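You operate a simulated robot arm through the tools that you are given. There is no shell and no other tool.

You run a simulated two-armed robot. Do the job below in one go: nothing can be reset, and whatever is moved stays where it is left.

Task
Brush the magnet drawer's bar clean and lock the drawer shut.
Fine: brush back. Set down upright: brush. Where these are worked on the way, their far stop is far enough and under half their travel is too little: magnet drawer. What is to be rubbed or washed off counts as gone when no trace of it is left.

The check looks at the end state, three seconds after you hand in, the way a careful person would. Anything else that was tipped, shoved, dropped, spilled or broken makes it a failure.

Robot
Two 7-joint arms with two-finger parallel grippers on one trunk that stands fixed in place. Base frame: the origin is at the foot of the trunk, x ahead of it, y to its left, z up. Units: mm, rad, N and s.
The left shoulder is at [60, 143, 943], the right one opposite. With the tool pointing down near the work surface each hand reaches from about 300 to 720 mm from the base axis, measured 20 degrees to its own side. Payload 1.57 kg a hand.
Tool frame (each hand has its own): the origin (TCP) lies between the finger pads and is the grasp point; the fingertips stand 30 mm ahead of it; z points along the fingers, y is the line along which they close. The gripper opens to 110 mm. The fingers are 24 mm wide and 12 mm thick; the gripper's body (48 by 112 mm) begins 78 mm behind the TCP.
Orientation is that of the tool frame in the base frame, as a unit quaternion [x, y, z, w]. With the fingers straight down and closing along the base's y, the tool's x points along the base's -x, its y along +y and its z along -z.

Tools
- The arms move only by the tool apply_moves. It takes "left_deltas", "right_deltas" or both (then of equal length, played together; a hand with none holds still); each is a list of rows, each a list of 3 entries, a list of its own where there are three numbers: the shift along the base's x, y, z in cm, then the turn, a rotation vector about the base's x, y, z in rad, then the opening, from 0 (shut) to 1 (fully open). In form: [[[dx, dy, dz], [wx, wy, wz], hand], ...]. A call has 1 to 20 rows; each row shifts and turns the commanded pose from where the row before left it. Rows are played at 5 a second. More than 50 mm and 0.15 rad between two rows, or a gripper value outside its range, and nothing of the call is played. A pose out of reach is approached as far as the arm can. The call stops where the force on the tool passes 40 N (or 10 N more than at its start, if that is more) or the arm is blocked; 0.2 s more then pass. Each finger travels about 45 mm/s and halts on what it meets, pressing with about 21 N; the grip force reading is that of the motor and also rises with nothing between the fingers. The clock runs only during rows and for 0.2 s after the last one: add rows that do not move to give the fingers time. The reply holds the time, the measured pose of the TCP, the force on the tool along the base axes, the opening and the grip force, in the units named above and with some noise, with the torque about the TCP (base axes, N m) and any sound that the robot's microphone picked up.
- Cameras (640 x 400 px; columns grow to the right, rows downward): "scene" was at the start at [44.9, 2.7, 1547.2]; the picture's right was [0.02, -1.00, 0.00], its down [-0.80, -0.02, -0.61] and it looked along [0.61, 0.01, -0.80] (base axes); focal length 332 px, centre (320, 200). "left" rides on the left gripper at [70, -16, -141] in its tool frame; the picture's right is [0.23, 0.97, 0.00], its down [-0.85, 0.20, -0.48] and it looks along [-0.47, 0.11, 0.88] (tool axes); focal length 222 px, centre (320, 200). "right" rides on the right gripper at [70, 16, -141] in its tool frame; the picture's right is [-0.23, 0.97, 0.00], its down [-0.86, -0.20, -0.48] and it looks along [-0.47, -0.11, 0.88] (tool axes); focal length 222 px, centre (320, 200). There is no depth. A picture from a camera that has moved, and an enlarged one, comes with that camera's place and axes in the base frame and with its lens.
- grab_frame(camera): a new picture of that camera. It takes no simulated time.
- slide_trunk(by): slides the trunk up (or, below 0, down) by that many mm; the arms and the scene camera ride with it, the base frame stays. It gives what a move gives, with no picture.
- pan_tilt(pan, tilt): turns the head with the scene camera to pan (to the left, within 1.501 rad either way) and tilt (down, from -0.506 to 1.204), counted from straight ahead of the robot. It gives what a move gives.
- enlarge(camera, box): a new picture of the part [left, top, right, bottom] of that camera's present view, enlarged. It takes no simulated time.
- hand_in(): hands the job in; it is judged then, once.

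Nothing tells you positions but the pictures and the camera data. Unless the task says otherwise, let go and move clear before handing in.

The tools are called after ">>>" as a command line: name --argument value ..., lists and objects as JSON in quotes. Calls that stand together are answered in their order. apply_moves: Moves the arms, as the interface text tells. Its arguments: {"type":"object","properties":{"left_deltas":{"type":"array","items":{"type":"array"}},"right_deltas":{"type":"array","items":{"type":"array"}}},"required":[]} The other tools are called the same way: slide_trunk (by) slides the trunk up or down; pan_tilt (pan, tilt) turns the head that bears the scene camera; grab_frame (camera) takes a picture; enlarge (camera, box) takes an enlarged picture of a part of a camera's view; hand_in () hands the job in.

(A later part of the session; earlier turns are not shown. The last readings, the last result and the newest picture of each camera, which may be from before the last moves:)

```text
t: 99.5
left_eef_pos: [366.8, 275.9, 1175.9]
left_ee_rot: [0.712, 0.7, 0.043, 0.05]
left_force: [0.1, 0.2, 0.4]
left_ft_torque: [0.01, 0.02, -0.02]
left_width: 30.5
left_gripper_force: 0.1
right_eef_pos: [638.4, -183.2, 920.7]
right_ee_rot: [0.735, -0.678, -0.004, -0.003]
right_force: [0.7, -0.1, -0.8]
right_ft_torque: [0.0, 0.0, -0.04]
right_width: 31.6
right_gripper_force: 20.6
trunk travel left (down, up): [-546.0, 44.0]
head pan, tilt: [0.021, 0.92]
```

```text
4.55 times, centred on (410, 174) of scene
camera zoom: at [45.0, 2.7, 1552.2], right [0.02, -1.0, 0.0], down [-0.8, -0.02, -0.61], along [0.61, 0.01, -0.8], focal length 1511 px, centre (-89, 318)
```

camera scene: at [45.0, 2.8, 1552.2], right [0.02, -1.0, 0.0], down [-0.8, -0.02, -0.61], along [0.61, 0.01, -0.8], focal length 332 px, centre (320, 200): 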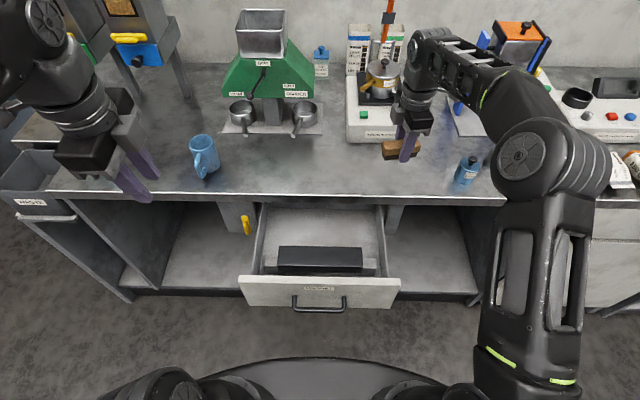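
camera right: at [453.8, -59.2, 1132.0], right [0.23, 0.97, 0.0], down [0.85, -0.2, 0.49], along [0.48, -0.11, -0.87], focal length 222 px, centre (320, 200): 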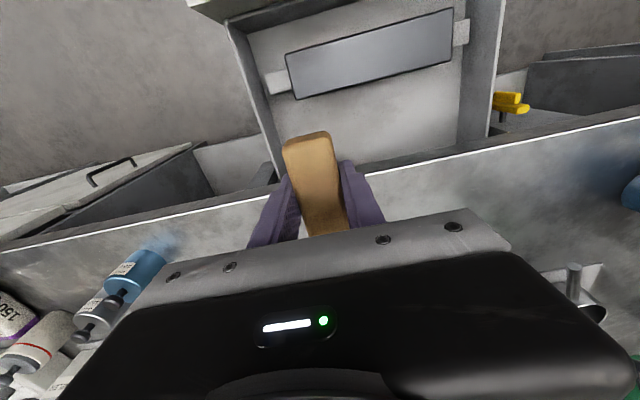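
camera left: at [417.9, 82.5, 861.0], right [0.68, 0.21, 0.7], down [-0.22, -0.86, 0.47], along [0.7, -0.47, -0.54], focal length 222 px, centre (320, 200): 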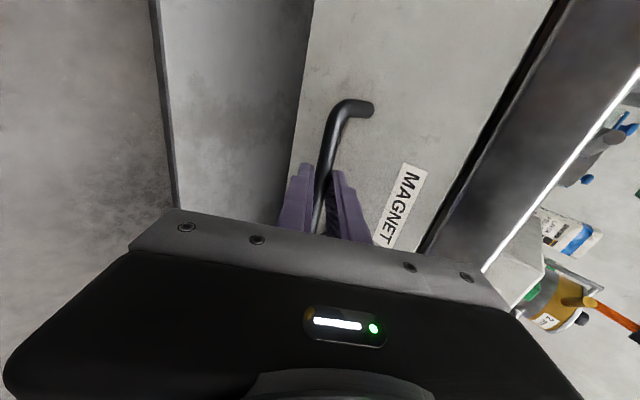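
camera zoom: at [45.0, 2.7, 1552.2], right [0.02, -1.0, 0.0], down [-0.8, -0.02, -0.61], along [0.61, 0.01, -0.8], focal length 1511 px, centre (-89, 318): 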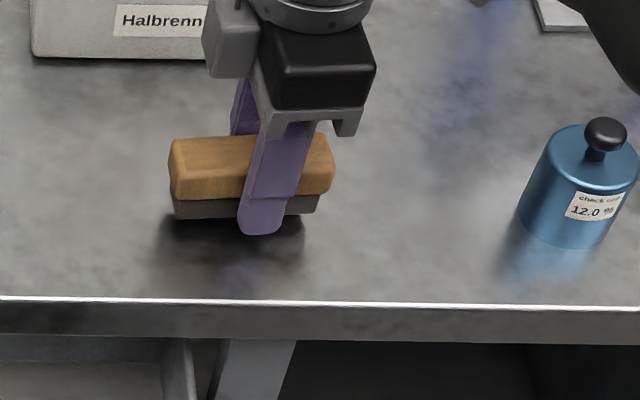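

Still about 8–10 mm up. Lowering in small steps until contact is felt.

>>> apply_moves --right_deltas '[[[0, 0, -0.3], [0, 0, 0], 0.0], [[0, 0, -0.2], [0, 0, 0], 0.0], [[0, 0, -0.2], [0, 0, 0], 0.0]]'

>>> apply_moves --right_deltas '[[[0, 0, -0.1], [0, 0, 0], 0.0], [[0, 0, -0.1], [0, 0, 0], 0.0]]'

>>> enlarge --camera "scene" --box '[340, 130, 480, 218]'

```text
t: 100.3
left_eef_pos: [366.5, 277.0, 1175.0]
left_ee_rot: [0.712, 0.699, 0.042, 0.049]
left_force: [0.3, 0.1, 0.3]
left_ft_torque: [0.02, 0.04, 0.0]
left_width: 30.7
left_gripper_force: 0.1
right_eef_pos: [638.3, -182.6, 914.6]
right_ee_rot: [0.734, -0.679, -0.005, -0.003]
right_force: [0.7, -0.5, -1.8]
right_ft_torque: [0.0, 0.02, -0.01]
right_width: 31.8
right_gripper_force: 20.8
trunk travel left (down, up): [-546.0, 44.0]
head pan, tilt: [0.021, 0.92]
```

```text
t: 100.9
left_eef_pos: [365.2, 276.2, 1175.5]
left_ee_rot: [0.711, 0.7, 0.042, 0.05]
left_force: [-0.3, -1.0, 0.6]
left_ft_torque: [0.03, 0.02, 0.01]
left_width: 30.6
left_gripper_force: 0.2
right_eef_pos: [639.1, -183.6, 913.7]
right_ee_rot: [0.735, -0.678, -0.005, -0.003]
right_force: [-1.0, -0.7, -1.1]
right_ft_torque: [-0.02, 0.04, 0.02]
right_width: 31.6
right_gripper_force: 21.0
trunk travel left (down, up): [-546.0, 44.0]
head pan, tilt: [0.021, 0.92]
```

```text
4.55 times, centred on (410, 174) of scene
camera zoom: at [45.1, 2.7, 1552.2], right [0.02, -1.0, 0.0], down [-0.8, -0.02, -0.61], along [0.61, 0.01, -0.8], focal length 1511 px, centre (-89, 318)
```

zoom: 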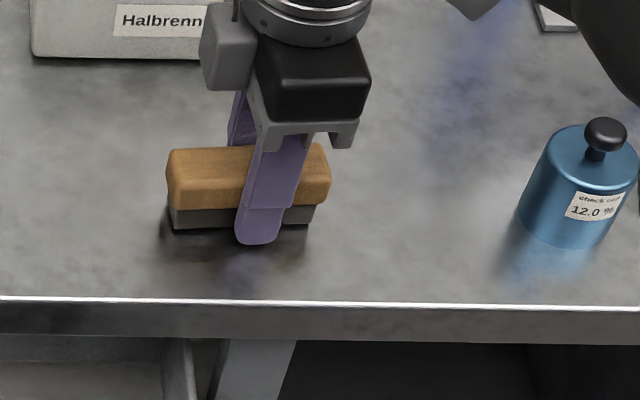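

Nearly down. Continuing in 1 mm steps.

>>> apply_moves --right_deltas '[[[0, 0, -0.1], [0, 0, 0], 0.0], [[0, 0, -0.1], [0, 0, 0], 0.0]]'

>>> apply_moves --right_deltas '[[[0, 0, -0.1], [0, 0, 0], 0.0]]'

>>> enlarge --camera "scene" --box '[340, 130, 480, 218]'

```text
t: 101.5
left_eef_pos: [366.9, 275.1, 1174.9]
left_ee_rot: [0.712, 0.699, 0.043, 0.05]
left_force: [-0.7, -0.5, -0.7]
left_ft_torque: [0.0, -0.01, -0.01]
left_width: 30.9
left_gripper_force: 0.0
right_eef_pos: [637.7, -183.4, 910.7]
right_ee_rot: [0.735, -0.678, -0.004, -0.003]
right_force: [0.1, 0.0, -0.4]
right_ft_torque: [0.03, 0.01, -0.03]
right_width: 31.5
right_gripper_force: 21.2
trunk travel left (down, up): [-546.0, 44.0]
head pan, tilt: [0.021, 0.92]
```

```text
t: 101.9
left_eef_pos: [366.6, 276.5, 1176.2]
left_ee_rot: [0.712, 0.699, 0.043, 0.05]
left_force: [0.4, -0.1, -0.3]
left_ft_torque: [0.04, 0.0, 0.0]
left_width: 30.8
left_gripper_force: 0.0
right_eef_pos: [638.2, -183.9, 909.2]
right_ee_rot: [0.735, -0.678, -0.004, -0.003]
right_force: [0.7, -0.5, 1.0]
right_ft_torque: [0.08, -0.05, -0.05]
right_width: 31.8
right_gripper_force: 20.7
trunk travel left (down, up): [-546.0, 44.0]
head pan, tilt: [0.021, 0.92]
```

```text
4.55 times, centred on (410, 174) of scene
camera zoom: at [44.9, 2.7, 1552.2], right [0.02, -1.0, 0.0], down [-0.8, -0.02, -0.61], along [0.61, 0.01, -0.8], focal length 1511 px, centre (-89, 318)
```

zoom: 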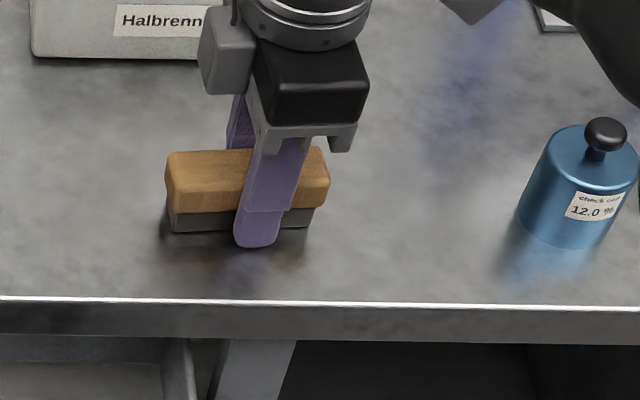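

Contact begins. I'll open the fingers in stages and then lift away.

>>> apply_moves --right_deltas '[[[0, 0, -0.05], [0, 0, 0], 0.0], [[0, 0, 0], [0, 0, 0], 0.33], [[0, 0, 0], [0, 0, 0], 0.45], [[0, 0, 0], [0, 0, 0], 0.6], [[0, 0, 0], [0, 0, 0], 0.65]]'

>>> enlarge --camera "scene" --box '[340, 130, 480, 218]'

>>> enlarge --camera "right" --box '[220, 100, 440, 240]'

```text
t: 103.1
left_eef_pos: [366.2, 277.7, 1175.5]
left_ee_rot: [0.712, 0.699, 0.043, 0.051]
left_force: [0.1, -0.6, -0.3]
left_ft_torque: [-0.02, -0.03, 0.01]
left_width: 30.7
left_gripper_force: 0.1
right_eef_pos: [638.6, -183.6, 910.0]
right_ee_rot: [0.735, -0.678, -0.004, -0.003]
right_force: [-2.8, -0.8, 6.0]
right_ft_torque: [-0.07, -0.13, 0.04]
right_width: 69.4
right_gripper_force: 0.0
trunk travel left (down, up): [-546.0, 44.0]
head pan, tilt: [0.021, 0.92]
```

```text
4.55 times, centred on (410, 174) of scene
camera zoom: at [44.2, 2.9, 1552.2], right [0.02, -1.0, 0.0], down [-0.8, -0.02, -0.61], along [0.61, 0.01, -0.8], focal length 1511 px, centre (-89, 318)
```

zoom: 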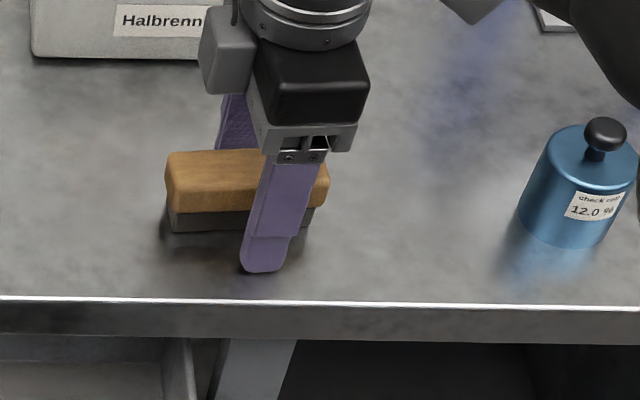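

```text
2.86 times, centred on (330, 170) of right
camera zoom: at [626.1, -255.1, 1050.3], right [-0.99, 0.15, 0.0], down [0.13, 0.86, 0.49], along [0.07, 0.48, -0.87], focal length 635 px, centre (291, 286)
```

zoom: 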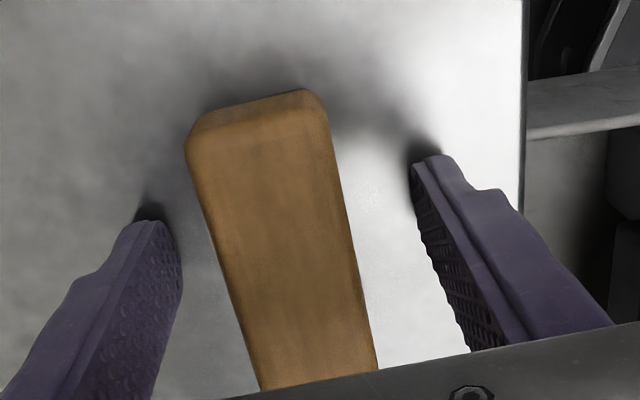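

The brush stands on its bristles where it was. I'll lift the right hand straight up and clear.

>>> apply_moves --right_deltas '[[[0, 0, 0.5], [0, 0, 0], 0.65], [[0, 0, 2], [0, 0, 0], 0.65], [[0, 0, 3], [0, 0, 0], 0.65], [[0, 0, 4], [0, 0, 0], 0.65], [[0, 0, 4], [0, 0, 0], 0.65], [[0, 0, 3], [0, 0, 0], 0.65]]'

>>> enlarge --camera "scene" --box '[340, 130, 480, 218]'

>>> grab_frame --camera "scene"

```text
t: 104.5
left_eef_pos: [366.2, 275.2, 1175.4]
left_ee_rot: [0.713, 0.698, 0.043, 0.049]
left_force: [0.7, 0.4, -1.3]
left_ft_torque: [-0.01, -0.04, 0.01]
left_width: 30.5
left_gripper_force: 0.0
right_eef_pos: [635.8, -182.2, 1033.7]
right_ee_rot: [0.735, -0.678, -0.006, -0.004]
right_force: [0.2, -0.8, 0.0]
right_ft_torque: [0.02, 0.0, 0.0]
right_width: 71.2
right_gripper_force: 0.1
right hand out of reach, approached as far as the arm can: row 5, 6
trunk travel left (down, up): [-546.0, 44.0]
head pan, tilt: [0.021, 0.92]
```

```text
4.55 times, centred on (410, 174) of scene
camera zoom: at [45.2, 1.4, 1552.2], right [0.02, -1.0, 0.0], down [-0.8, -0.02, -0.61], along [0.61, 0.01, -0.8], focal length 1511 px, centre (-89, 318)
```

zoom: 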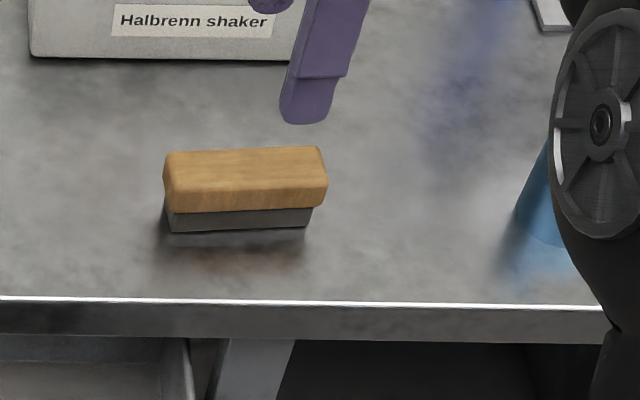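

```text
taken
camera scene: at [45.2, 1.4, 1552.2], right [0.02, -1.0, 0.0], down [-0.8, -0.02, -0.61], along [0.61, 0.01, -0.8], focal length 332 px, centre (320, 200)
```

scene: 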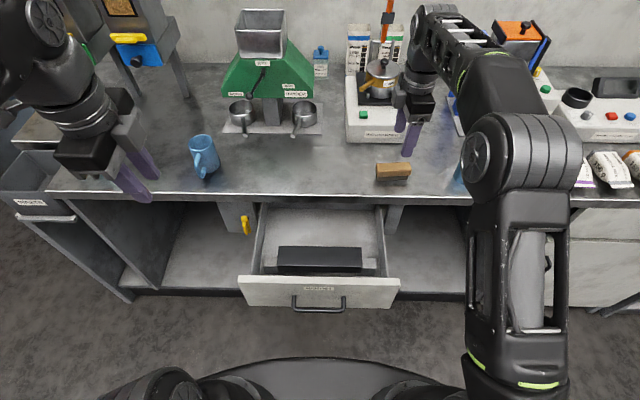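

The brush is back upright in its place. Now I'll retract the right hand to its side position.

>>> apply_moves --right_deltas '[[[-1.5, -0.8, 0], [0, 0, -0.135], 0.65], [[-1.8, -1.2, 0], [0, 0, -0.138], 0.65], [[-1.8, -1.6, 0.5], [0, 0, -0.138], 0.65], [[-1.8, -1.6, 0.5], [0, 0, -0.138], 0.65], [[-1.8, -1.6, 0.5], [0, 0, -0.138], 0.65], [[-1.8, -1.6, 0.5], [0, 0, -0.138], 0.65], [[-1.8, -1.6, 0.5], [0, 0, -0.138], 0.65], [[-1.8, -1.6, 0.5], [0, 0, -0.138], 0.65], [[-1.8, -1.6, 0.5], [0, 0, -0.138], 0.65], [[-1.8, -1.6, 0.5], [0, 0, -0.138], 0.65], [[-1.8, -1.6, 0.5], [0, 0, -0.138], 0.65], [[-1.8, -1.6, 0.5], [0, 0, -0.138], 0.65], [[0, 0, 0], [0, 0, 0], 0.65]]'

>>> grab_frame --camera "scene"

>>> enlarge --camera "scene" --box '[200, 180, 440, 330]'

```text
t: 107.3
left_eef_pos: [366.2, 275.4, 1175.1]
left_ee_rot: [0.712, 0.699, 0.043, 0.051]
left_force: [0.8, 0.1, -0.1]
left_ft_torque: [0.0, 0.04, -0.01]
left_width: 30.9
left_gripper_force: 0.0
right_eef_pos: [425.2, -358.0, 1086.1]
right_ee_rot: [0.003, 1.0, 0.001, 0.005]
right_force: [-0.1, 0.0, -0.4]
right_ft_torque: [-0.02, 0.0, 0.01]
right_width: 71.6
right_gripper_force: 0.1
trunk travel left (down, up): [-546.0, 44.0]
head pan, tilt: [0.021, 0.92]
```

```text
taken
camera scene: at [45.3, 2.9, 1552.2], right [0.02, -1.0, 0.0], down [-0.8, -0.02, -0.61], along [0.61, 0.01, -0.8], focal length 332 px, centre (320, 200)
```

scene: 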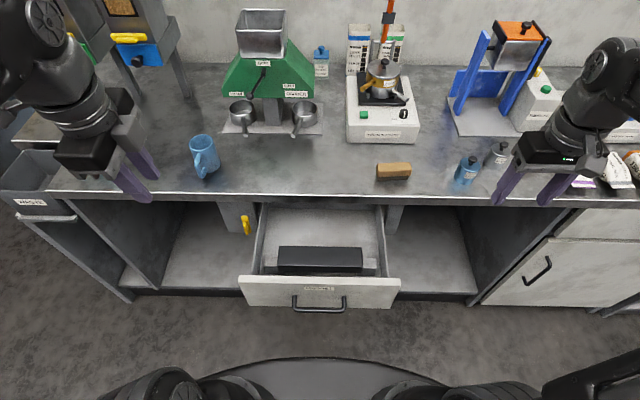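

```text
2.67 times, centred on (320, 255) of scene
camera zoom: at [45.3, 2.9, 1552.2], right [0.02, -1.0, 0.0], down [-0.8, -0.02, -0.61], along [0.61, 0.01, -0.8], focal length 887 px, centre (320, 53)
```

zoom: 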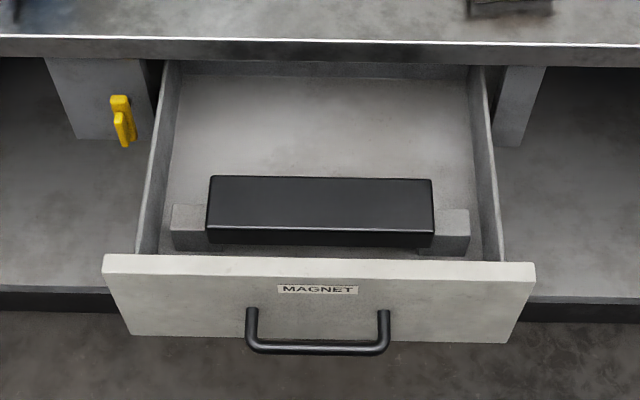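

Handle is now at about [315, 11, 762]. I'll lower the trunk again for working the drawer.

>>> slide_trunk --by -270

>>> grab_frame --camera "scene"

```text
t: 110.0
left_eef_pos: [367.3, 276.0, 905.2]
left_ee_rot: [0.712, 0.699, 0.043, 0.05]
left_force: [0.5, -0.1, 0.5]
left_ft_torque: [0.0, 0.02, -0.03]
left_width: 30.7
left_gripper_force: 0.0
right_eef_pos: [424.4, -359.1, 816.5]
right_ee_rot: [0.002, 1.0, 0.001, 0.005]
right_force: [0.2, -0.3, 0.4]
right_ft_torque: [0.0, -0.05, 0.0]
right_width: 71.2
right_gripper_force: 0.1
trunk travel left (down, up): [-276.0, 314.0]
head pan, tilt: [0.021, 0.92]
```

```text
taken
camera scene: at [44.8, 2.7, 1282.2], right [0.02, -1.0, 0.0], down [-0.8, -0.02, -0.61], along [0.61, 0.01, -0.8], focal length 332 px, centre (320, 200)
```

scene: 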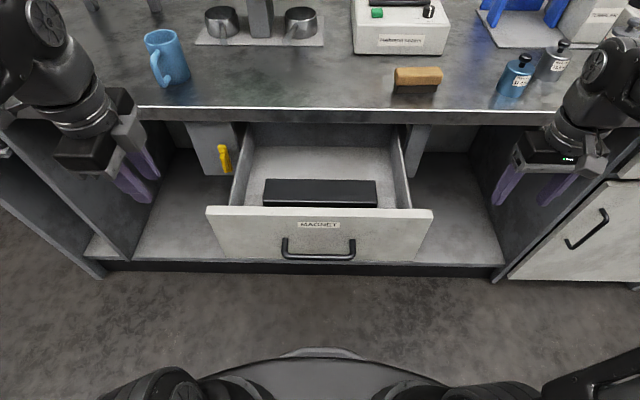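

Moving the left hand over the handle, then down onto it.

>>> apply_moves --left_deltas '[[[-0.8, -3.8, 0], [0, 0, 0], 0.28], [[-0.8, -3.8, 0], [0, 0, 0], 0.28], [[-0.8, -3.8, 0], [0, 0, 0], 0.28], [[-0.8, -3.8, 0], [0, 0, 0], 0.28], [[-0.8, -3.8, 0], [0, 0, 0], 0.28], [[-0.8, -3.8, 0], [0, 0, 0], 0.28], [[-0.7, -3.6, 0], [0, 0, 0], 0.28], [[0, 0, 0], [0, 0, 0], 0.28]]'

>>> grab_frame --camera "left"

>>> grab_frame --camera "scene"

```text
t: 111.8
left_eef_pos: [312.0, 12.0, 905.6]
left_ee_rot: [0.711, 0.7, 0.042, 0.051]
left_force: [-0.6, 0.0, -0.1]
left_ft_torque: [0.06, 0.01, 0.01]
left_width: 30.7
left_gripper_force: 0.1
right_eef_pos: [423.7, -358.5, 815.5]
right_ee_rot: [0.002, 1.0, 0.001, 0.005]
right_force: [0.5, 0.8, 0.5]
right_ft_torque: [0.0, 0.0, -0.03]
right_width: 71.5
right_gripper_force: 0.0
trunk travel left (down, up): [-276.0, 314.0]
head pan, tilt: [0.021, 0.92]
```

```text
taken
camera left: at [277.6, 82.3, 1043.3], right [0.97, 0.21, 0.13], down [0.12, -0.85, 0.51], along [0.21, -0.48, -0.85], focal length 222 px, centre (320, 200)
```

left: 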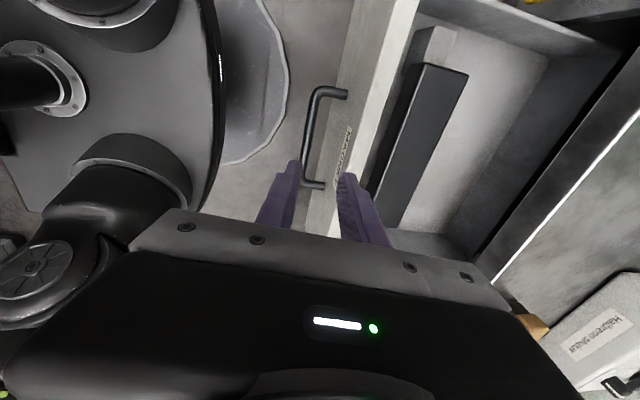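

```text
taken
camera scene: at [44.9, 2.5, 1282.2], right [0.02, -1.0, 0.0], down [-0.8, -0.02, -0.61], along [0.61, 0.01, -0.8], focal length 332 px, centre (320, 200)
```

scene: 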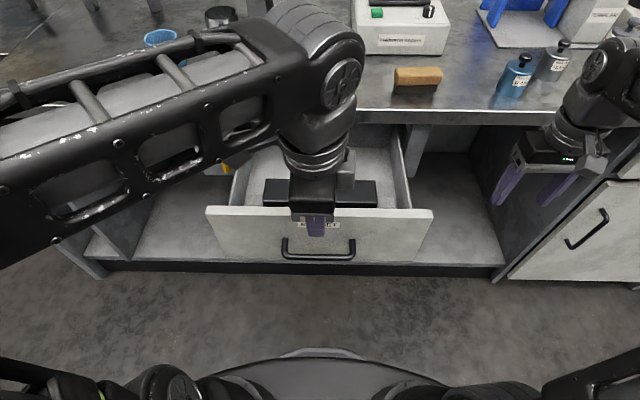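

The handle lies right below between the fingers. Descending straight down and gripping.

>>> apply_moves --left_deltas '[[[0, -0.1, -3], [0, 0, 0], 0.28], [[0, 0, -3], [0, 0, 0], 0.28], [[0, 0, -3], [0, 0, 0], 0.28], [[0, 0, -2.2], [0, 0, 0], 0.28], [[0, 0, -1.3], [0, 0, 0], 0.28], [[0, 0, 0], [0, 0, 0], 0.15], [[0, 0, 0], [0, 0, 0], 0.0], [[0, 0, 0], [0, 0, 0], 0.0]]'

>>> grab_frame --camera "left"

```text
t: 113.6
left_eef_pos: [312.9, 9.2, 781.3]
left_ee_rot: [0.711, 0.7, 0.042, 0.049]
left_force: [1.2, 0.2, -3.0]
left_ft_torque: [-0.06, -0.01, 0.63]
left_width: 12.0
left_gripper_force: 28.1
right_eef_pos: [424.1, -359.2, 815.4]
right_ee_rot: [0.001, 1.0, 0.001, 0.005]
right_force: [0.2, 0.2, 0.1]
right_ft_torque: [0.0, 0.0, 0.03]
right_width: 71.7
right_gripper_force: 0.0
trunk travel left (down, up): [-276.0, 314.0]
head pan, tilt: [0.021, 0.92]
```

```text
taken
camera left: at [277.4, 79.8, 918.7], right [0.97, 0.21, 0.12], down [0.12, -0.85, 0.51], along [0.21, -0.48, -0.85], focal length 222 px, centre (320, 200)
```

left: 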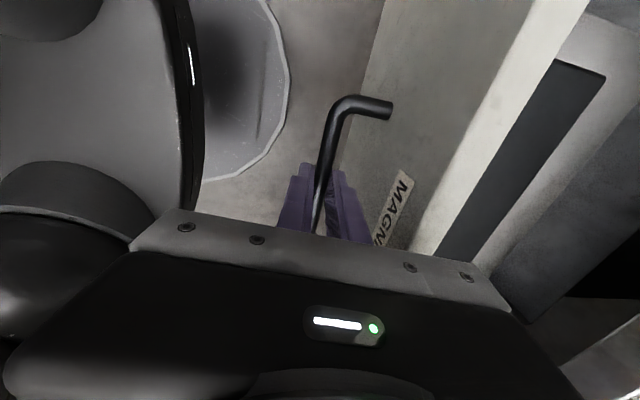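

The handle is gripped. I'll push the drawer in while pitching the hand back to 45° so it clears the bench edge.

>>> apply_moves --left_deltas '[[[0.8, 0, -0.05], [0, -0.1, 0], 0.0], [[1.2, 0, -0.09], [0, -0.11, 0], 0.0], [[1.3, 0, -0.09], [0, -0.11, 0], 0.0], [[1.3, 0, -0.09], [0, -0.11, 0], 0.0], [[1.3, 0, -0.09], [0, -0.11, 0], 0.0], [[1.3, 0, -0.09], [0, -0.11, 0], 0.0]]'

>>> grab_frame --camera "scene"

```text
t: 115.0
left_eef_pos: [382.8, 9.3, 777.5]
left_ee_rot: [0.661, 0.646, 0.268, 0.271]
left_force: [1.9, -5.7, -4.4]
left_ft_torque: [-0.3, 0.11, 0.7]
left_width: 12.1
left_gripper_force: 29.3
right_eef_pos: [425.1, -359.5, 814.8]
right_ee_rot: [0.002, 1.0, 0.002, 0.005]
right_force: [-1.0, 0.0, 0.2]
right_ft_torque: [-0.01, -0.01, 0.05]
right_width: 71.3
right_gripper_force: 0.0
trunk travel left (down, up): [-276.0, 314.0]
head pan, tilt: [0.021, 0.92]
```

```text
taken
camera scene: at [45.1, 2.1, 1282.1], right [0.02, -1.0, 0.0], down [-0.8, -0.02, -0.61], along [0.61, 0.01, -0.8], focal length 332 px, centre (320, 200)
```

scene: 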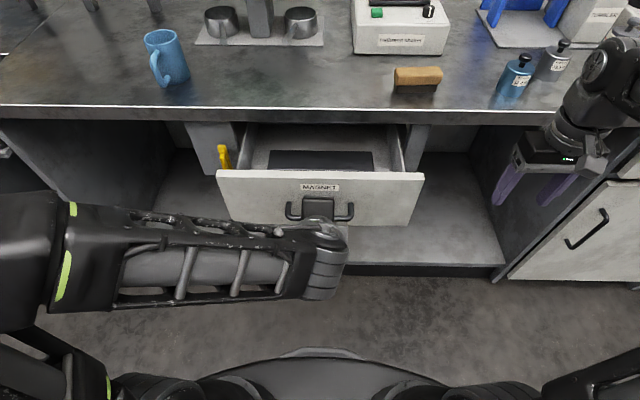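

Moving smoothly. Continuing to push the drawer shut.

>>> apply_moves --left_deltas '[[[1.5, 0, -0.1], [0, 0, 0], 0.0], [[1.5, 0, -0.1], [0, 0, 0], 0.0], [[1.5, 0, -0.05], [0, 0, 0], 0.0], [[1.5, 0, 0], [0, 0, 0], 0.0], [[1.5, 0, 0], [0, 0, 0], 0.0], [[1.5, 0, 0], [0, 0, 0], 0.0], [[1.5, 0, 0], [0, 0, 0], 0.0], [[1.5, 0, 0], [0, 0, 0], 0.0], [[1.2, 0, 0], [0, 0, 0], 0.0]]'

>>> grab_frame --camera "scene"

```text
t: 117.0
left_eef_pos: [514.8, 10.3, 776.6]
left_ee_rot: [0.662, 0.644, 0.269, 0.273]
left_force: [0.2, -13.7, 26.7]
left_ft_torque: [-0.71, -0.36, 0.21]
left_width: 12.3
left_gripper_force: 29.3
right_eef_pos: [423.6, -359.4, 816.6]
right_ee_rot: [0.002, 1.0, 0.002, 0.006]
right_force: [0.3, 0.9, 0.5]
right_ft_torque: [0.02, -0.03, -0.03]
right_width: 71.7
right_gripper_force: 0.0
trunk travel left (down, up): [-276.0, 314.0]
head pan, tilt: [0.021, 0.92]
```

```text
taken
camera scene: at [43.0, 1.5, 1282.4], right [0.02, -1.0, 0.0], down [-0.79, -0.02, -0.61], along [0.61, 0.01, -0.79], focal length 332 px, centre (320, 200)
```

scene: 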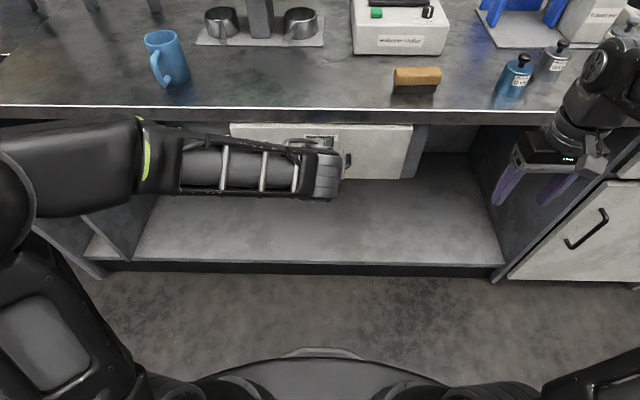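

Only about 14 mm to go. I'll relieve the vertical load and push the last bit slowly.

>>> apply_moves --left_deltas '[[[0.2, -0.1, 0.25], [0, 0, 0], 0.0], [[0.5, -0.05, 0], [0, 0, 0], 0.0], [[0.4, 0, 0], [0, 0, 0], 0.0]]'

>>> apply_moves --left_deltas '[[[0.25, 0, 0], [0, 0, 0], 0.0], [[0.25, 0, 0], [0, 0, 0], 0.0], [[0.25, 0, 0], [0, 0, 0], 0.0]]'

>>> enlarge --camera "scene" --box '[180, 95, 440, 195]'

```text
t: 117.8
left_eef_pos: [524.5, 10.5, 776.6]
left_ee_rot: [0.661, 0.646, 0.268, 0.27]
left_force: [0.3, -9.2, 16.9]
left_ft_torque: [-0.59, -0.16, 0.47]
left_width: 12.4
left_gripper_force: 29.7
right_eef_pos: [422.8, -358.3, 815.8]
right_ee_rot: [0.002, 1.0, 0.002, 0.006]
right_force: [-0.4, -0.3, -1.0]
right_ft_torque: [0.0, -0.02, -0.01]
right_width: 71.5
right_gripper_force: 0.1
trunk travel left (down, up): [-276.0, 314.0]
head pan, tilt: [0.021, 0.92]
```

```text
t: 118.6
left_eef_pos: [530.0, 10.9, 774.3]
left_ee_rot: [0.661, 0.648, 0.267, 0.269]
left_force: [-24.1, -2.6, 8.1]
left_ft_torque: [-0.42, 0.2, 0.57]
left_width: 12.5
left_gripper_force: 29.4
right_eef_pos: [421.4, -358.0, 815.3]
right_ee_rot: [0.001, 1.0, 0.001, 0.006]
right_force: [1.4, 0.1, -0.2]
right_ft_torque: [-0.03, -0.01, 0.05]
right_width: 71.5
right_gripper_force: 0.0
trunk travel left (down, up): [-276.0, 314.0]
head pan, tilt: [0.021, 0.92]
```

```text
2.46 times, centred on (310, 145) of scene
camera zoom: at [41.8, 2.5, 1282.1], right [0.02, -1.0, 0.0], down [-0.79, -0.02, -0.61], along [0.61, 0.01, -0.79], focal length 818 px, centre (345, 335)
```

zoom: 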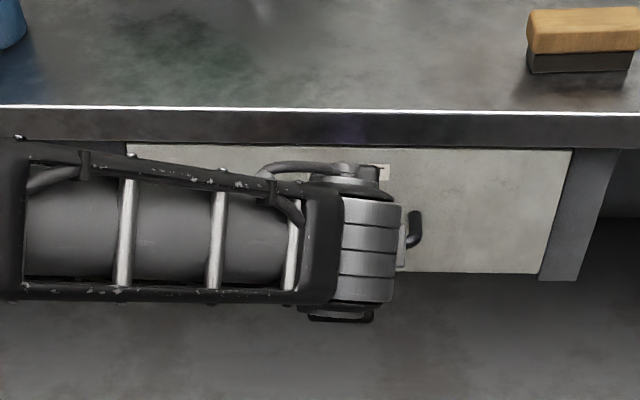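

The drawer is against its closed stop (24 N). I'll release the handle and back off along the tool axis.

>>> apply_moves --left_deltas '[[[-0.15, 0, -0.1], [0, 0, 0], 0.0], [[0, 0, 0], [0, 0, 0], 0.15], [[0, 0, 0], [0, 0, 0], 0.28], [[0, 0, 0], [0, 0, 0], 0.3], [[-1, 0, 0.96], [0, 0, 0], 0.3], [[-1.4, 0, 1.35], [0, 0, 0], 0.3], [[-1.4, 0, 1.35], [0, 0, 0], 0.3], [[-0.8, 0, 0.8], [0, 0, 0], 0.3], [[0, 0, 0], [0, 0, 0], 0.3]]'

>>> grab_frame --camera "left"

>>> grab_frame --camera "scene"

```text
t: 120.6
left_eef_pos: [486.7, 9.4, 820.8]
left_ee_rot: [0.661, 0.647, 0.268, 0.27]
left_force: [-0.4, -0.6, -1.0]
left_ft_torque: [-0.01, 0.02, 0.02]
left_width: 33.2
left_gripper_force: 0.1
right_eef_pos: [423.9, -358.3, 815.2]
right_ee_rot: [0.002, 1.0, 0.001, 0.005]
right_force: [-0.4, -0.8, -0.1]
right_ft_torque: [0.0, -0.01, -0.02]
right_width: 71.7
right_gripper_force: 0.1
trunk travel left (down, up): [-276.0, 314.0]
head pan, tilt: [0.021, 0.92]
```

```text
taken
camera left: at [375.9, 79.9, 909.4], right [0.7, 0.21, 0.69], down [-0.21, -0.85, 0.48], along [0.69, -0.48, -0.55], focal length 222 px, centre (320, 200)
```

left: 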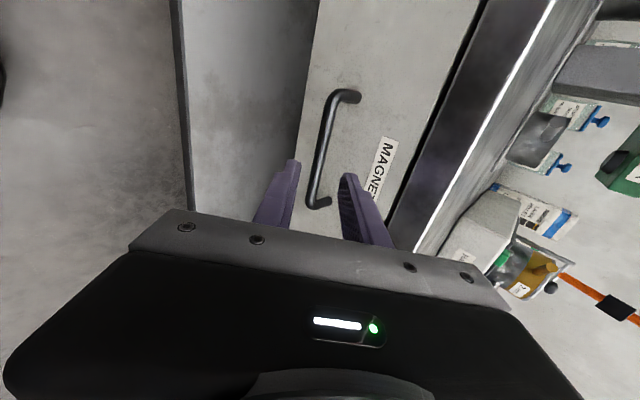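

```text
taken
camera scene: at [44.8, 2.6, 1282.2], right [0.02, -1.0, 0.0], down [-0.8, -0.02, -0.61], along [0.61, 0.01, -0.8], focal length 332 px, centre (320, 200)
```

scene: 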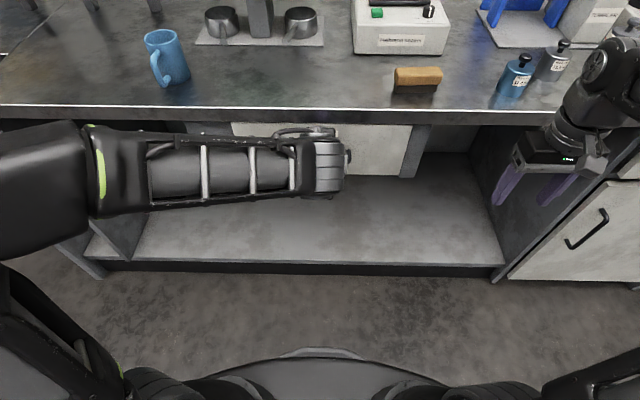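

The drawer is shut. To lock it I'll go back to the earlier high-trunk setup: unroll the left hand while moving it left, then raise the trunk.

>>> apply_moves --left_deltas '[[[-0.3, 2, 0.2], [0, 0, 0], 0.4], [[0, 3, 0], [-0.101, 0, 0.101], 0.5], [[0, 3, 0], [-0.101, 0, 0.101], 0.5], [[0, 3, 0], [-0.101, 0, 0.101], 0.5], [[0, 3, 0], [-0.101, 0, 0.101], 0.5], [[0, 3, 0], [-0.101, 0, 0.101], 0.5], [[0, 3, 0], [-0.101, 0, 0.101], 0.5], [[0, 3, 0], [-0.101, 0, 0.101], 0.5], [[0, 3, 0], [-0.101, 0, 0.101], 0.5], [[0, 3, 0], [-0.101, 0, 0.101], 0.5], [[0, 3, 0], [-0.101, 0, 0.101], 0.5], [[0, 3, 0], [-0.101, 0, 0.101], 0.5]]'

>>> grab_frame --camera "scene"

```text
t: 123.2
left_eef_pos: [481.9, 361.4, 819.4]
left_ee_rot: [0.008, 0.921, 0.001, 0.389]
left_force: [-0.3, 0.3, 0.0]
left_ft_torque: [0.01, -0.01, 0.01]
left_width: 54.8
left_gripper_force: 0.1
right_eef_pos: [424.0, -358.9, 815.7]
right_ee_rot: [0.002, 1.0, 0.001, 0.005]
right_force: [0.3, 0.4, 0.0]
right_ft_torque: [-0.03, -0.04, -0.02]
right_width: 71.7
right_gripper_force: 0.1
trunk travel left (down, up): [-276.0, 314.0]
head pan, tilt: [0.021, 0.92]
```

```text
taken
camera scene: at [44.9, 2.8, 1282.2], right [0.02, -1.0, 0.0], down [-0.8, -0.02, -0.61], along [0.61, 0.01, -0.8], focal length 332 px, centre (320, 200)
```

scene: 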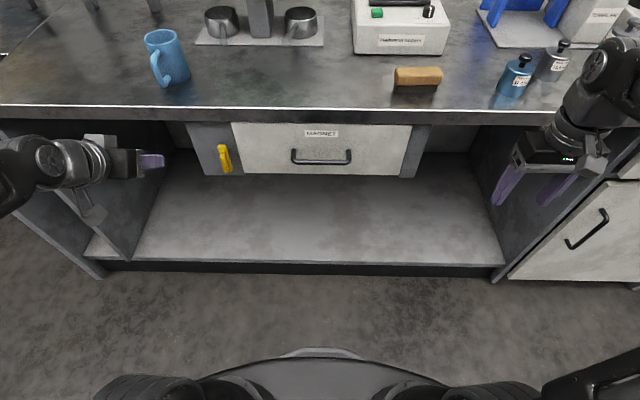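

Drawer looks fully closed. I'll check against the original view, then raise the trunk.

>>> enlarge --camera "scene" --box '[220, 110, 420, 190]'

>>> slide_trunk --by 310

>>> grab_frame --camera "scene"

```text
3.20 times, centred on (320, 150) of scene
camera zoom: at [44.9, 2.8, 1282.2], right [0.02, -1.0, 0.0], down [-0.8, -0.02, -0.61], along [0.61, 0.01, -0.8], focal length 1064 px, centre (320, 360)
```

zoom: 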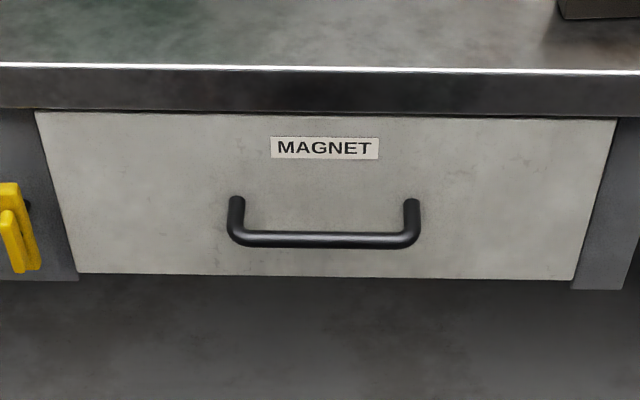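

```text
t: 126.3
left_eef_pos: [483.2, 359.4, 1130.7]
left_ee_rot: [0.009, 0.921, 0.001, 0.389]
left_force: [-0.2, 0.0, 0.1]
left_ft_torque: [0.03, -0.02, 0.03]
left_width: 54.9
left_gripper_force: 0.0
right_eef_pos: [423.7, -358.7, 1126.8]
right_ee_rot: [0.003, 1.0, 0.001, 0.005]
right_force: [-0.3, -0.1, 0.4]
right_ft_torque: [-0.01, 0.03, -0.04]
right_width: 71.6
right_gripper_force: 0.0
trunk travel left (down, up): [-586.0, 4.0]
head pan, tilt: [0.021, 0.92]
```

```text
taken
camera scene: at [44.9, 2.7, 1592.1], right [0.02, -1.0, 0.0], down [-0.8, -0.02, -0.61], along [0.61, 0.01, -0.8], focal length 332 px, centre (320, 200)
```

scene: 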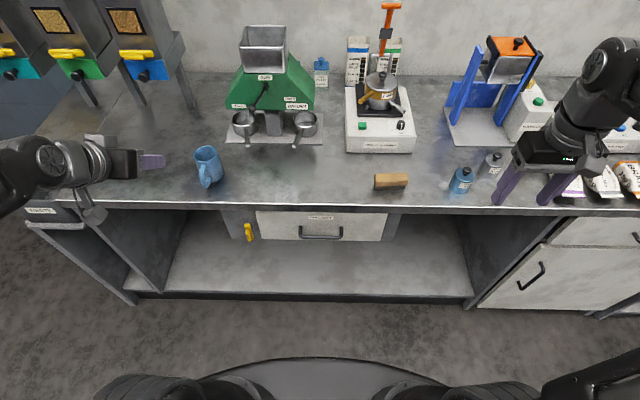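

Everything matches the initial closed state. Now I'll bring the left hand down and horizontal in front of the latch along the same route as before.

>>> apply_moves --left_deltas '[[[0, -0.2, -3.5], [0, 0, 0], 0.5], [[0, -0.2, -3.8], [0, 0, 0], 0.5], [[0, -0.2, -3.8], [0, 0, 0], 0.5], [[0, -0.2, -3.8], [0, 0, 0], 0.5], [[0, -0.2, -3.5], [0, 0, 0], 0.5], [[0, 0.5, -2.4], [0, -0.098, 0], 0.5], [[0, 0.5, -2.4], [0, -0.098, 0], 0.5], [[0, 0.5, -2.4], [0, -0.098, 0], 0.5], [[-0.4, 0.5, -2.4], [0, -0.098, 0], 0.5], [[-0.4, 0.7, -2.4], [0, -0.098, 0], 0.5], [[-0.4, 0.7, -2.4], [0, -0.098, 0], 0.5], [[-0.4, 0.7, -2], [0, -0.098, 0], 0.5], [[-0.4, 0.7, -2], [0, -0.098, 0], 0.5], [[0, 0, 0], [0, 0, 0], 0.5]]'

>>> grab_frame --camera "scene"

```text
t: 129.3
left_eef_pos: [464.6, 401.3, 768.8]
left_ee_rot: [0.008, 0.704, 0.005, 0.71]
left_force: [-0.4, -0.1, -0.3]
left_ft_torque: [0.0, -0.01, 0.01]
left_width: 54.5
left_gripper_force: 0.1
left hand out of reach, approached as far as the arm can: row 13
right_eef_pos: [424.6, -358.4, 1126.6]
right_ee_rot: [0.001, 1.0, 0.001, 0.005]
right_force: [0.4, -0.7, -0.5]
right_ft_torque: [-0.03, 0.04, 0.01]
right_width: 71.5
right_gripper_force: 0.0
trunk travel left (down, up): [-586.0, 4.0]
head pan, tilt: [0.021, 0.92]
```

```text
taken
camera scene: at [44.7, 2.6, 1592.2], right [0.02, -1.0, 0.0], down [-0.8, -0.02, -0.61], along [0.61, 0.01, -0.8], focal length 332 px, centre (320, 200)
```

scene: 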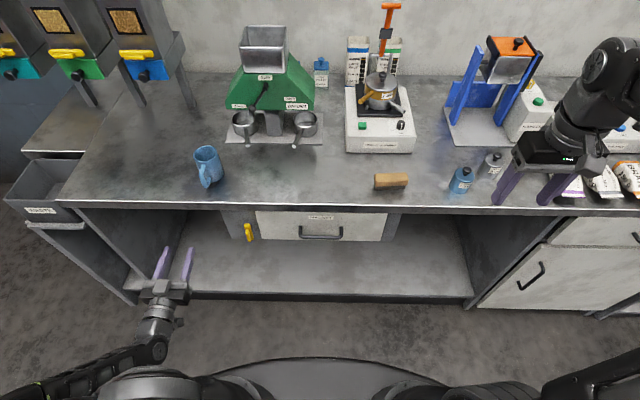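

Now shifting right to align with the latch.

>>> apply_moves --left_deltas '[[[0.8, -4.4, -0.6], [0, 0, 0], 0.5], [[0.8, -4.4, -0.6], [0, 0, 0], 0.5], [[0.8, -4.4, -0.6], [0, 0, 0], 0.5], [[0.5, -4.4, -0.6], [-0.02, 0, 0], 0.5], [[0, 0, 0], [0, 0, 0], 0.5]]'

>>> grab_frame --camera "left"

>>> enlarge --camera "scene" --box '[200, 200, 320, 275]'

```text
t: 130.5
left_eef_pos: [504.3, 271.8, 832.8]
left_ee_rot: [0.001, 0.704, -0.003, 0.71]
left_force: [-0.3, 0.9, 1.0]
left_ft_torque: [0.0, -0.01, -0.02]
left_width: 54.8
left_gripper_force: 0.1
left hand out of reach, approached as far as the arm can: row 1, 2, 3, 4
right_eef_pos: [425.6, -358.4, 1125.0]
right_ee_rot: [0.001, 1.0, 0.002, 0.005]
right_force: [0.2, 0.2, 0.0]
right_ft_torque: [0.01, -0.01, 0.02]
right_width: 71.3
right_gripper_force: 0.1
trunk travel left (down, up): [-586.0, 4.0]
head pan, tilt: [0.021, 0.92]
```

```text
taken
camera left: at [362.3, 255.1, 761.3], right [0.01, 0.97, -0.23], down [-0.48, 0.2, 0.85], along [0.88, 0.11, 0.47], focal length 222 px, centre (320, 200)
```

left: 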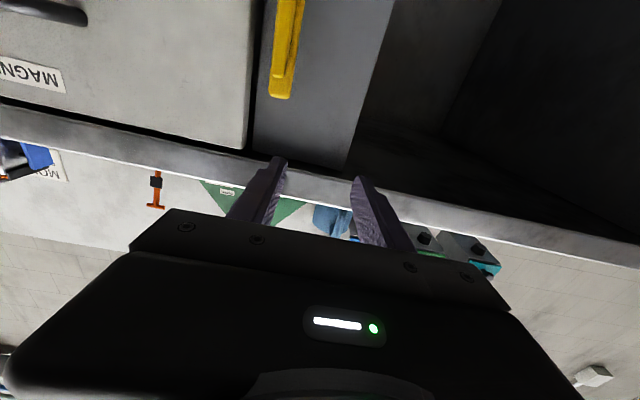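

```text
5.33 times, centred on (260, 238) of scene
camera zoom: at [44.7, 3.0, 1592.2], right [0.02, -1.0, 0.0], down [-0.8, -0.02, -0.61], along [0.61, 0.01, -0.8], focal length 1773 px, centre (640, 0)
```

zoom: 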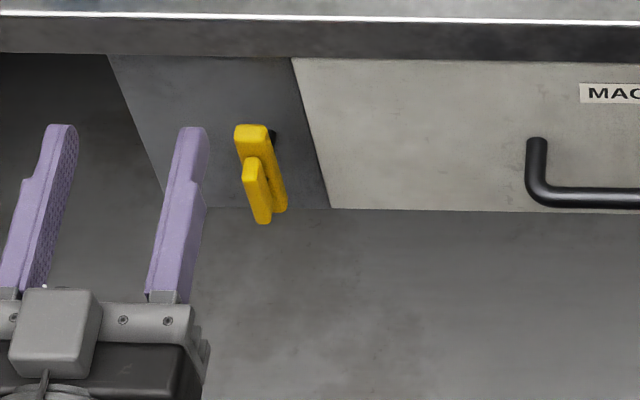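

The hand drifted upward at a joint limit. I'll try going down and right from here in smaller steps.

>>> apply_moves --left_deltas '[[[0, 0, -2], [0, 0, 0], 0.5], [[0, 0, -2], [0, 0, 0], 0.5], [[0, -0.5, -2], [0, 0, 0], 0.5], [[0, -1, -1.5], [0, 0, 0], 0.5], [[0, -1.5, -1], [0, 0, 0], 0.5]]'

>>> grab_frame --camera "scene"

```text
t: 131.7
left_eef_pos: [518.5, 288.9, 819.9]
left_ee_rot: [0.001, 0.704, -0.003, 0.71]
left_force: [1.3, 0.4, 0.1]
left_ft_torque: [0.02, -0.02, -0.02]
left_width: 55.1
left_gripper_force: 0.0
left hand out of reach, approached as far as the arm can: row 1, 2, 3, 4, 5
right_eef_pos: [422.9, -358.5, 1124.5]
right_ee_rot: [0.002, 1.0, 0.001, 0.005]
right_force: [0.9, 0.3, 0.0]
right_ft_torque: [0.0, -0.01, -0.02]
right_width: 71.6
right_gripper_force: 0.1
trunk travel left (down, up): [-586.0, 4.0]
head pan, tilt: [0.021, 0.92]
```

```text
taken
camera scene: at [44.7, 2.9, 1592.2], right [0.02, -1.0, 0.0], down [-0.8, -0.02, -0.61], along [0.61, 0.01, -0.8], focal length 332 px, centre (320, 200)
```

scene: 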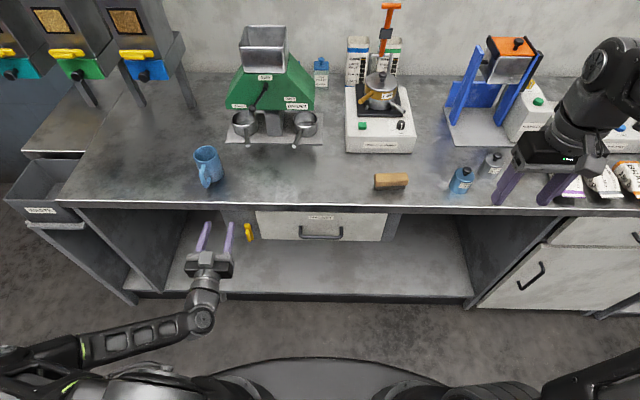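

This elbow posture blocks the straight-on approach at this height. Instead I'll lock by pushing the upper end of the latch bar sideways (toward +y) with closed fingers from a 45° hand, which reaches easily at a lower trunk height. First I bring the hand back up to 45°.

>>> apply_moves --left_deltas '[[[-0.5, 2, 0.5], [0, 0.05, 0], 0.3], [[-0.5, 2, 1.5], [0, 0.1, 0], 0.2], [[-0.5, 1.5, 1.5], [0, 0.1, 0], 0.1], [[-0.5, 0.5, 1.5], [0, 0.1, 0], 0.0], [[-0.5, 0, 2], [0, 0.1, 0], 0.0], [[-0.5, 0, 2], [0, 0.1, 0], 0.0], [[-0.5, 0, 2], [0, 0.1, 0], 0.0], [[0, 0, 2], [0, 0.1, 0], 0.0], [[0, 0, 0], [0, 0, 0], 0.0]]'

>>> grab_frame --camera "scene"

```text
t: 133.7
left_eef_pos: [486.7, 349.8, 950.6]
left_ee_rot: [-0.002, 0.915, -0.002, 0.403]
left_force: [-0.5, -0.4, 0.3]
left_ft_torque: [0.01, 0.0, -0.02]
left_width: 0.2
left_gripper_force: 20.7
right_eef_pos: [423.7, -356.6, 1125.8]
right_ee_rot: [0.001, 1.0, 0.0, 0.005]
right_force: [-0.1, 0.1, 0.4]
right_ft_torque: [-0.04, 0.0, -0.01]
right_width: 71.4
right_gripper_force: 0.1
trunk travel left (down, up): [-586.0, 4.0]
head pan, tilt: [0.021, 0.92]
```

```text
taken
camera scene: at [44.8, 3.6, 1592.2], right [0.02, -1.0, 0.0], down [-0.8, -0.02, -0.61], along [0.61, 0.01, -0.8], focal length 332 px, centre (320, 200)
```

scene: 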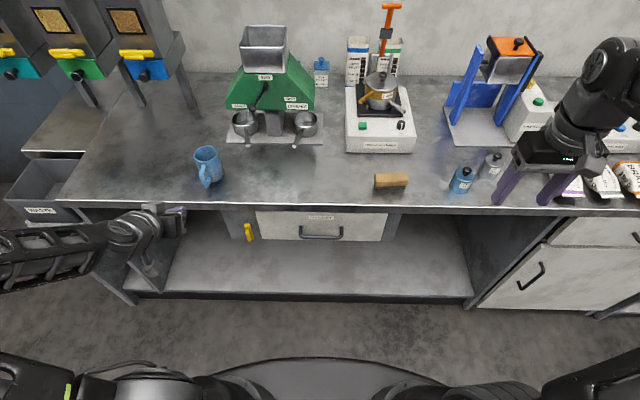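

Now lower the trunk 200 mm.

>>> slide_trunk --by -200

>>> apply_moves --left_deltas '[[[0, 0, 2.5], [0, 0, 0], 0.0], [[0, 0, 3], [0, 0, 0], 0.0], [[0, -0.5, 3], [0, 0, 0], 0.0], [[0, -3, 0], [0, 0, 0], 0.0], [[0, -4, 0], [0, 0, 0], 0.0], [[0, -4, 0], [0, 0, 0], 0.0], [[0, -4, 0], [0, 0, 0], 0.0], [[0, 0, 0], [0, 0, 0], 0.0]]'

>>> grab_frame --camera "left"

>>> grab_frame --camera "scene"

```text
t: 135.9
left_eef_pos: [486.1, 349.6, 750.9]
left_ee_rot: [-0.001, 0.915, -0.002, 0.404]
left_force: [0.4, -0.2, 0.0]
left_ft_torque: [0.0, 0.0, 0.0]
left_width: 0.0
left_gripper_force: 20.6
right_eef_pos: [423.6, -358.1, 925.4]
right_ee_rot: [0.001, 1.0, 0.002, 0.005]
right_force: [0.3, 0.3, -0.2]
right_ft_torque: [-0.02, 0.01, 0.01]
right_width: 71.4
right_gripper_force: 0.1
trunk travel left (down, up): [-386.0, 204.0]
head pan, tilt: [0.021, 0.92]
```

```text
t: 137.7
left_eef_pos: [486.8, 194.0, 836.2]
left_ee_rot: [-0.001, 0.915, -0.001, 0.403]
left_force: [0.3, 0.1, -0.3]
left_ft_torque: [-0.02, 0.02, -0.05]
left_width: 0.0
left_gripper_force: 21.2
right_eef_pos: [424.4, -358.3, 925.5]
right_ee_rot: [0.001, 1.0, 0.002, 0.004]
right_force: [0.9, -0.4, -0.4]
right_ft_torque: [-0.01, -0.03, -0.01]
right_width: 71.6
right_gripper_force: 0.1
trunk travel left (down, up): [-386.0, 204.0]
head pan, tilt: [0.021, 0.92]
```

```text
taken
camera left: at [334.4, 176.9, 880.8], right [-0.15, 0.97, -0.17], down [0.22, 0.2, 0.95], along [0.96, 0.11, -0.25], focal length 222 px, centre (320, 200)
```

left: 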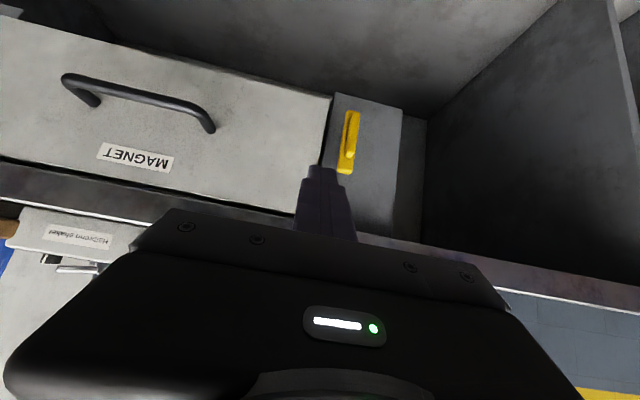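

```text
taken
camera scene: at [44.9, 2.7, 1392.2], right [0.02, -1.0, 0.0], down [-0.8, -0.02, -0.61], along [0.61, 0.01, -0.8], focal length 332 px, centre (320, 200)
```

scene: 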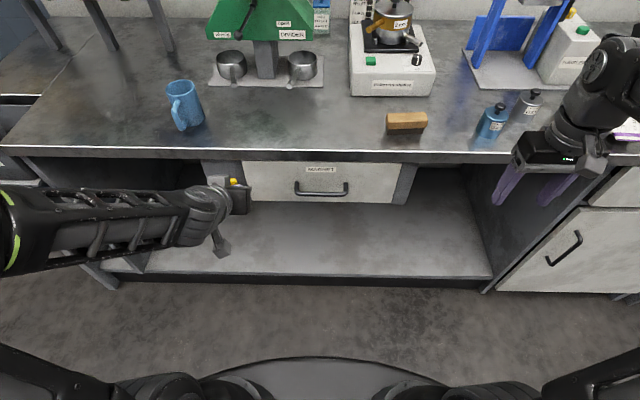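

I'll zoom to measure the latch relative to the closed fingertips.

>>> enlarge --camera "left" --box '[270, 80, 430, 180]'

>>> enlarge --camera "scene" --box '[190, 155, 290, 215]'

```text
4.00 times, centred on (350, 130) of left
camera zoom: at [334.4, 176.9, 880.8], right [-0.15, 0.97, -0.17], down [0.22, 0.2, 0.95], along [0.96, 0.11, -0.25], focal length 888 px, centre (200, 480)
```

zoom: 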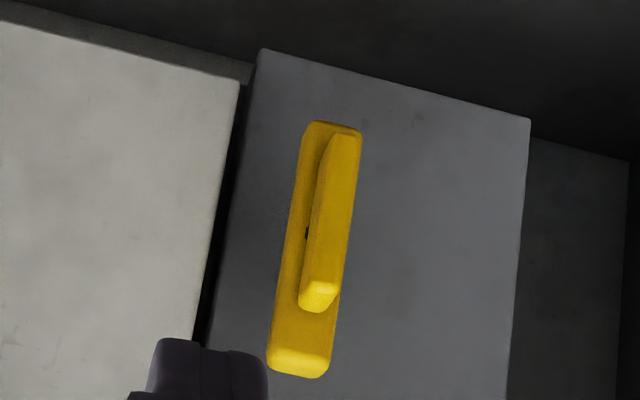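

```text
6.40 times, centred on (240, 185) of scene
camera zoom: at [44.9, 2.7, 1392.2], right [0.02, -1.0, 0.0], down [-0.8, -0.02, -0.61], along [0.61, 0.01, -0.8], focal length 2128 px, centre (832, 296)
```

zoom: 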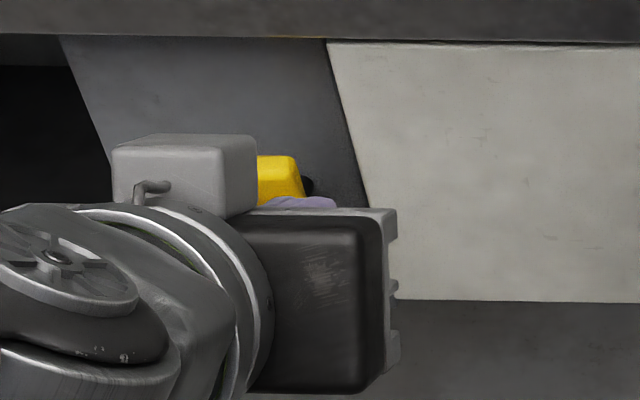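

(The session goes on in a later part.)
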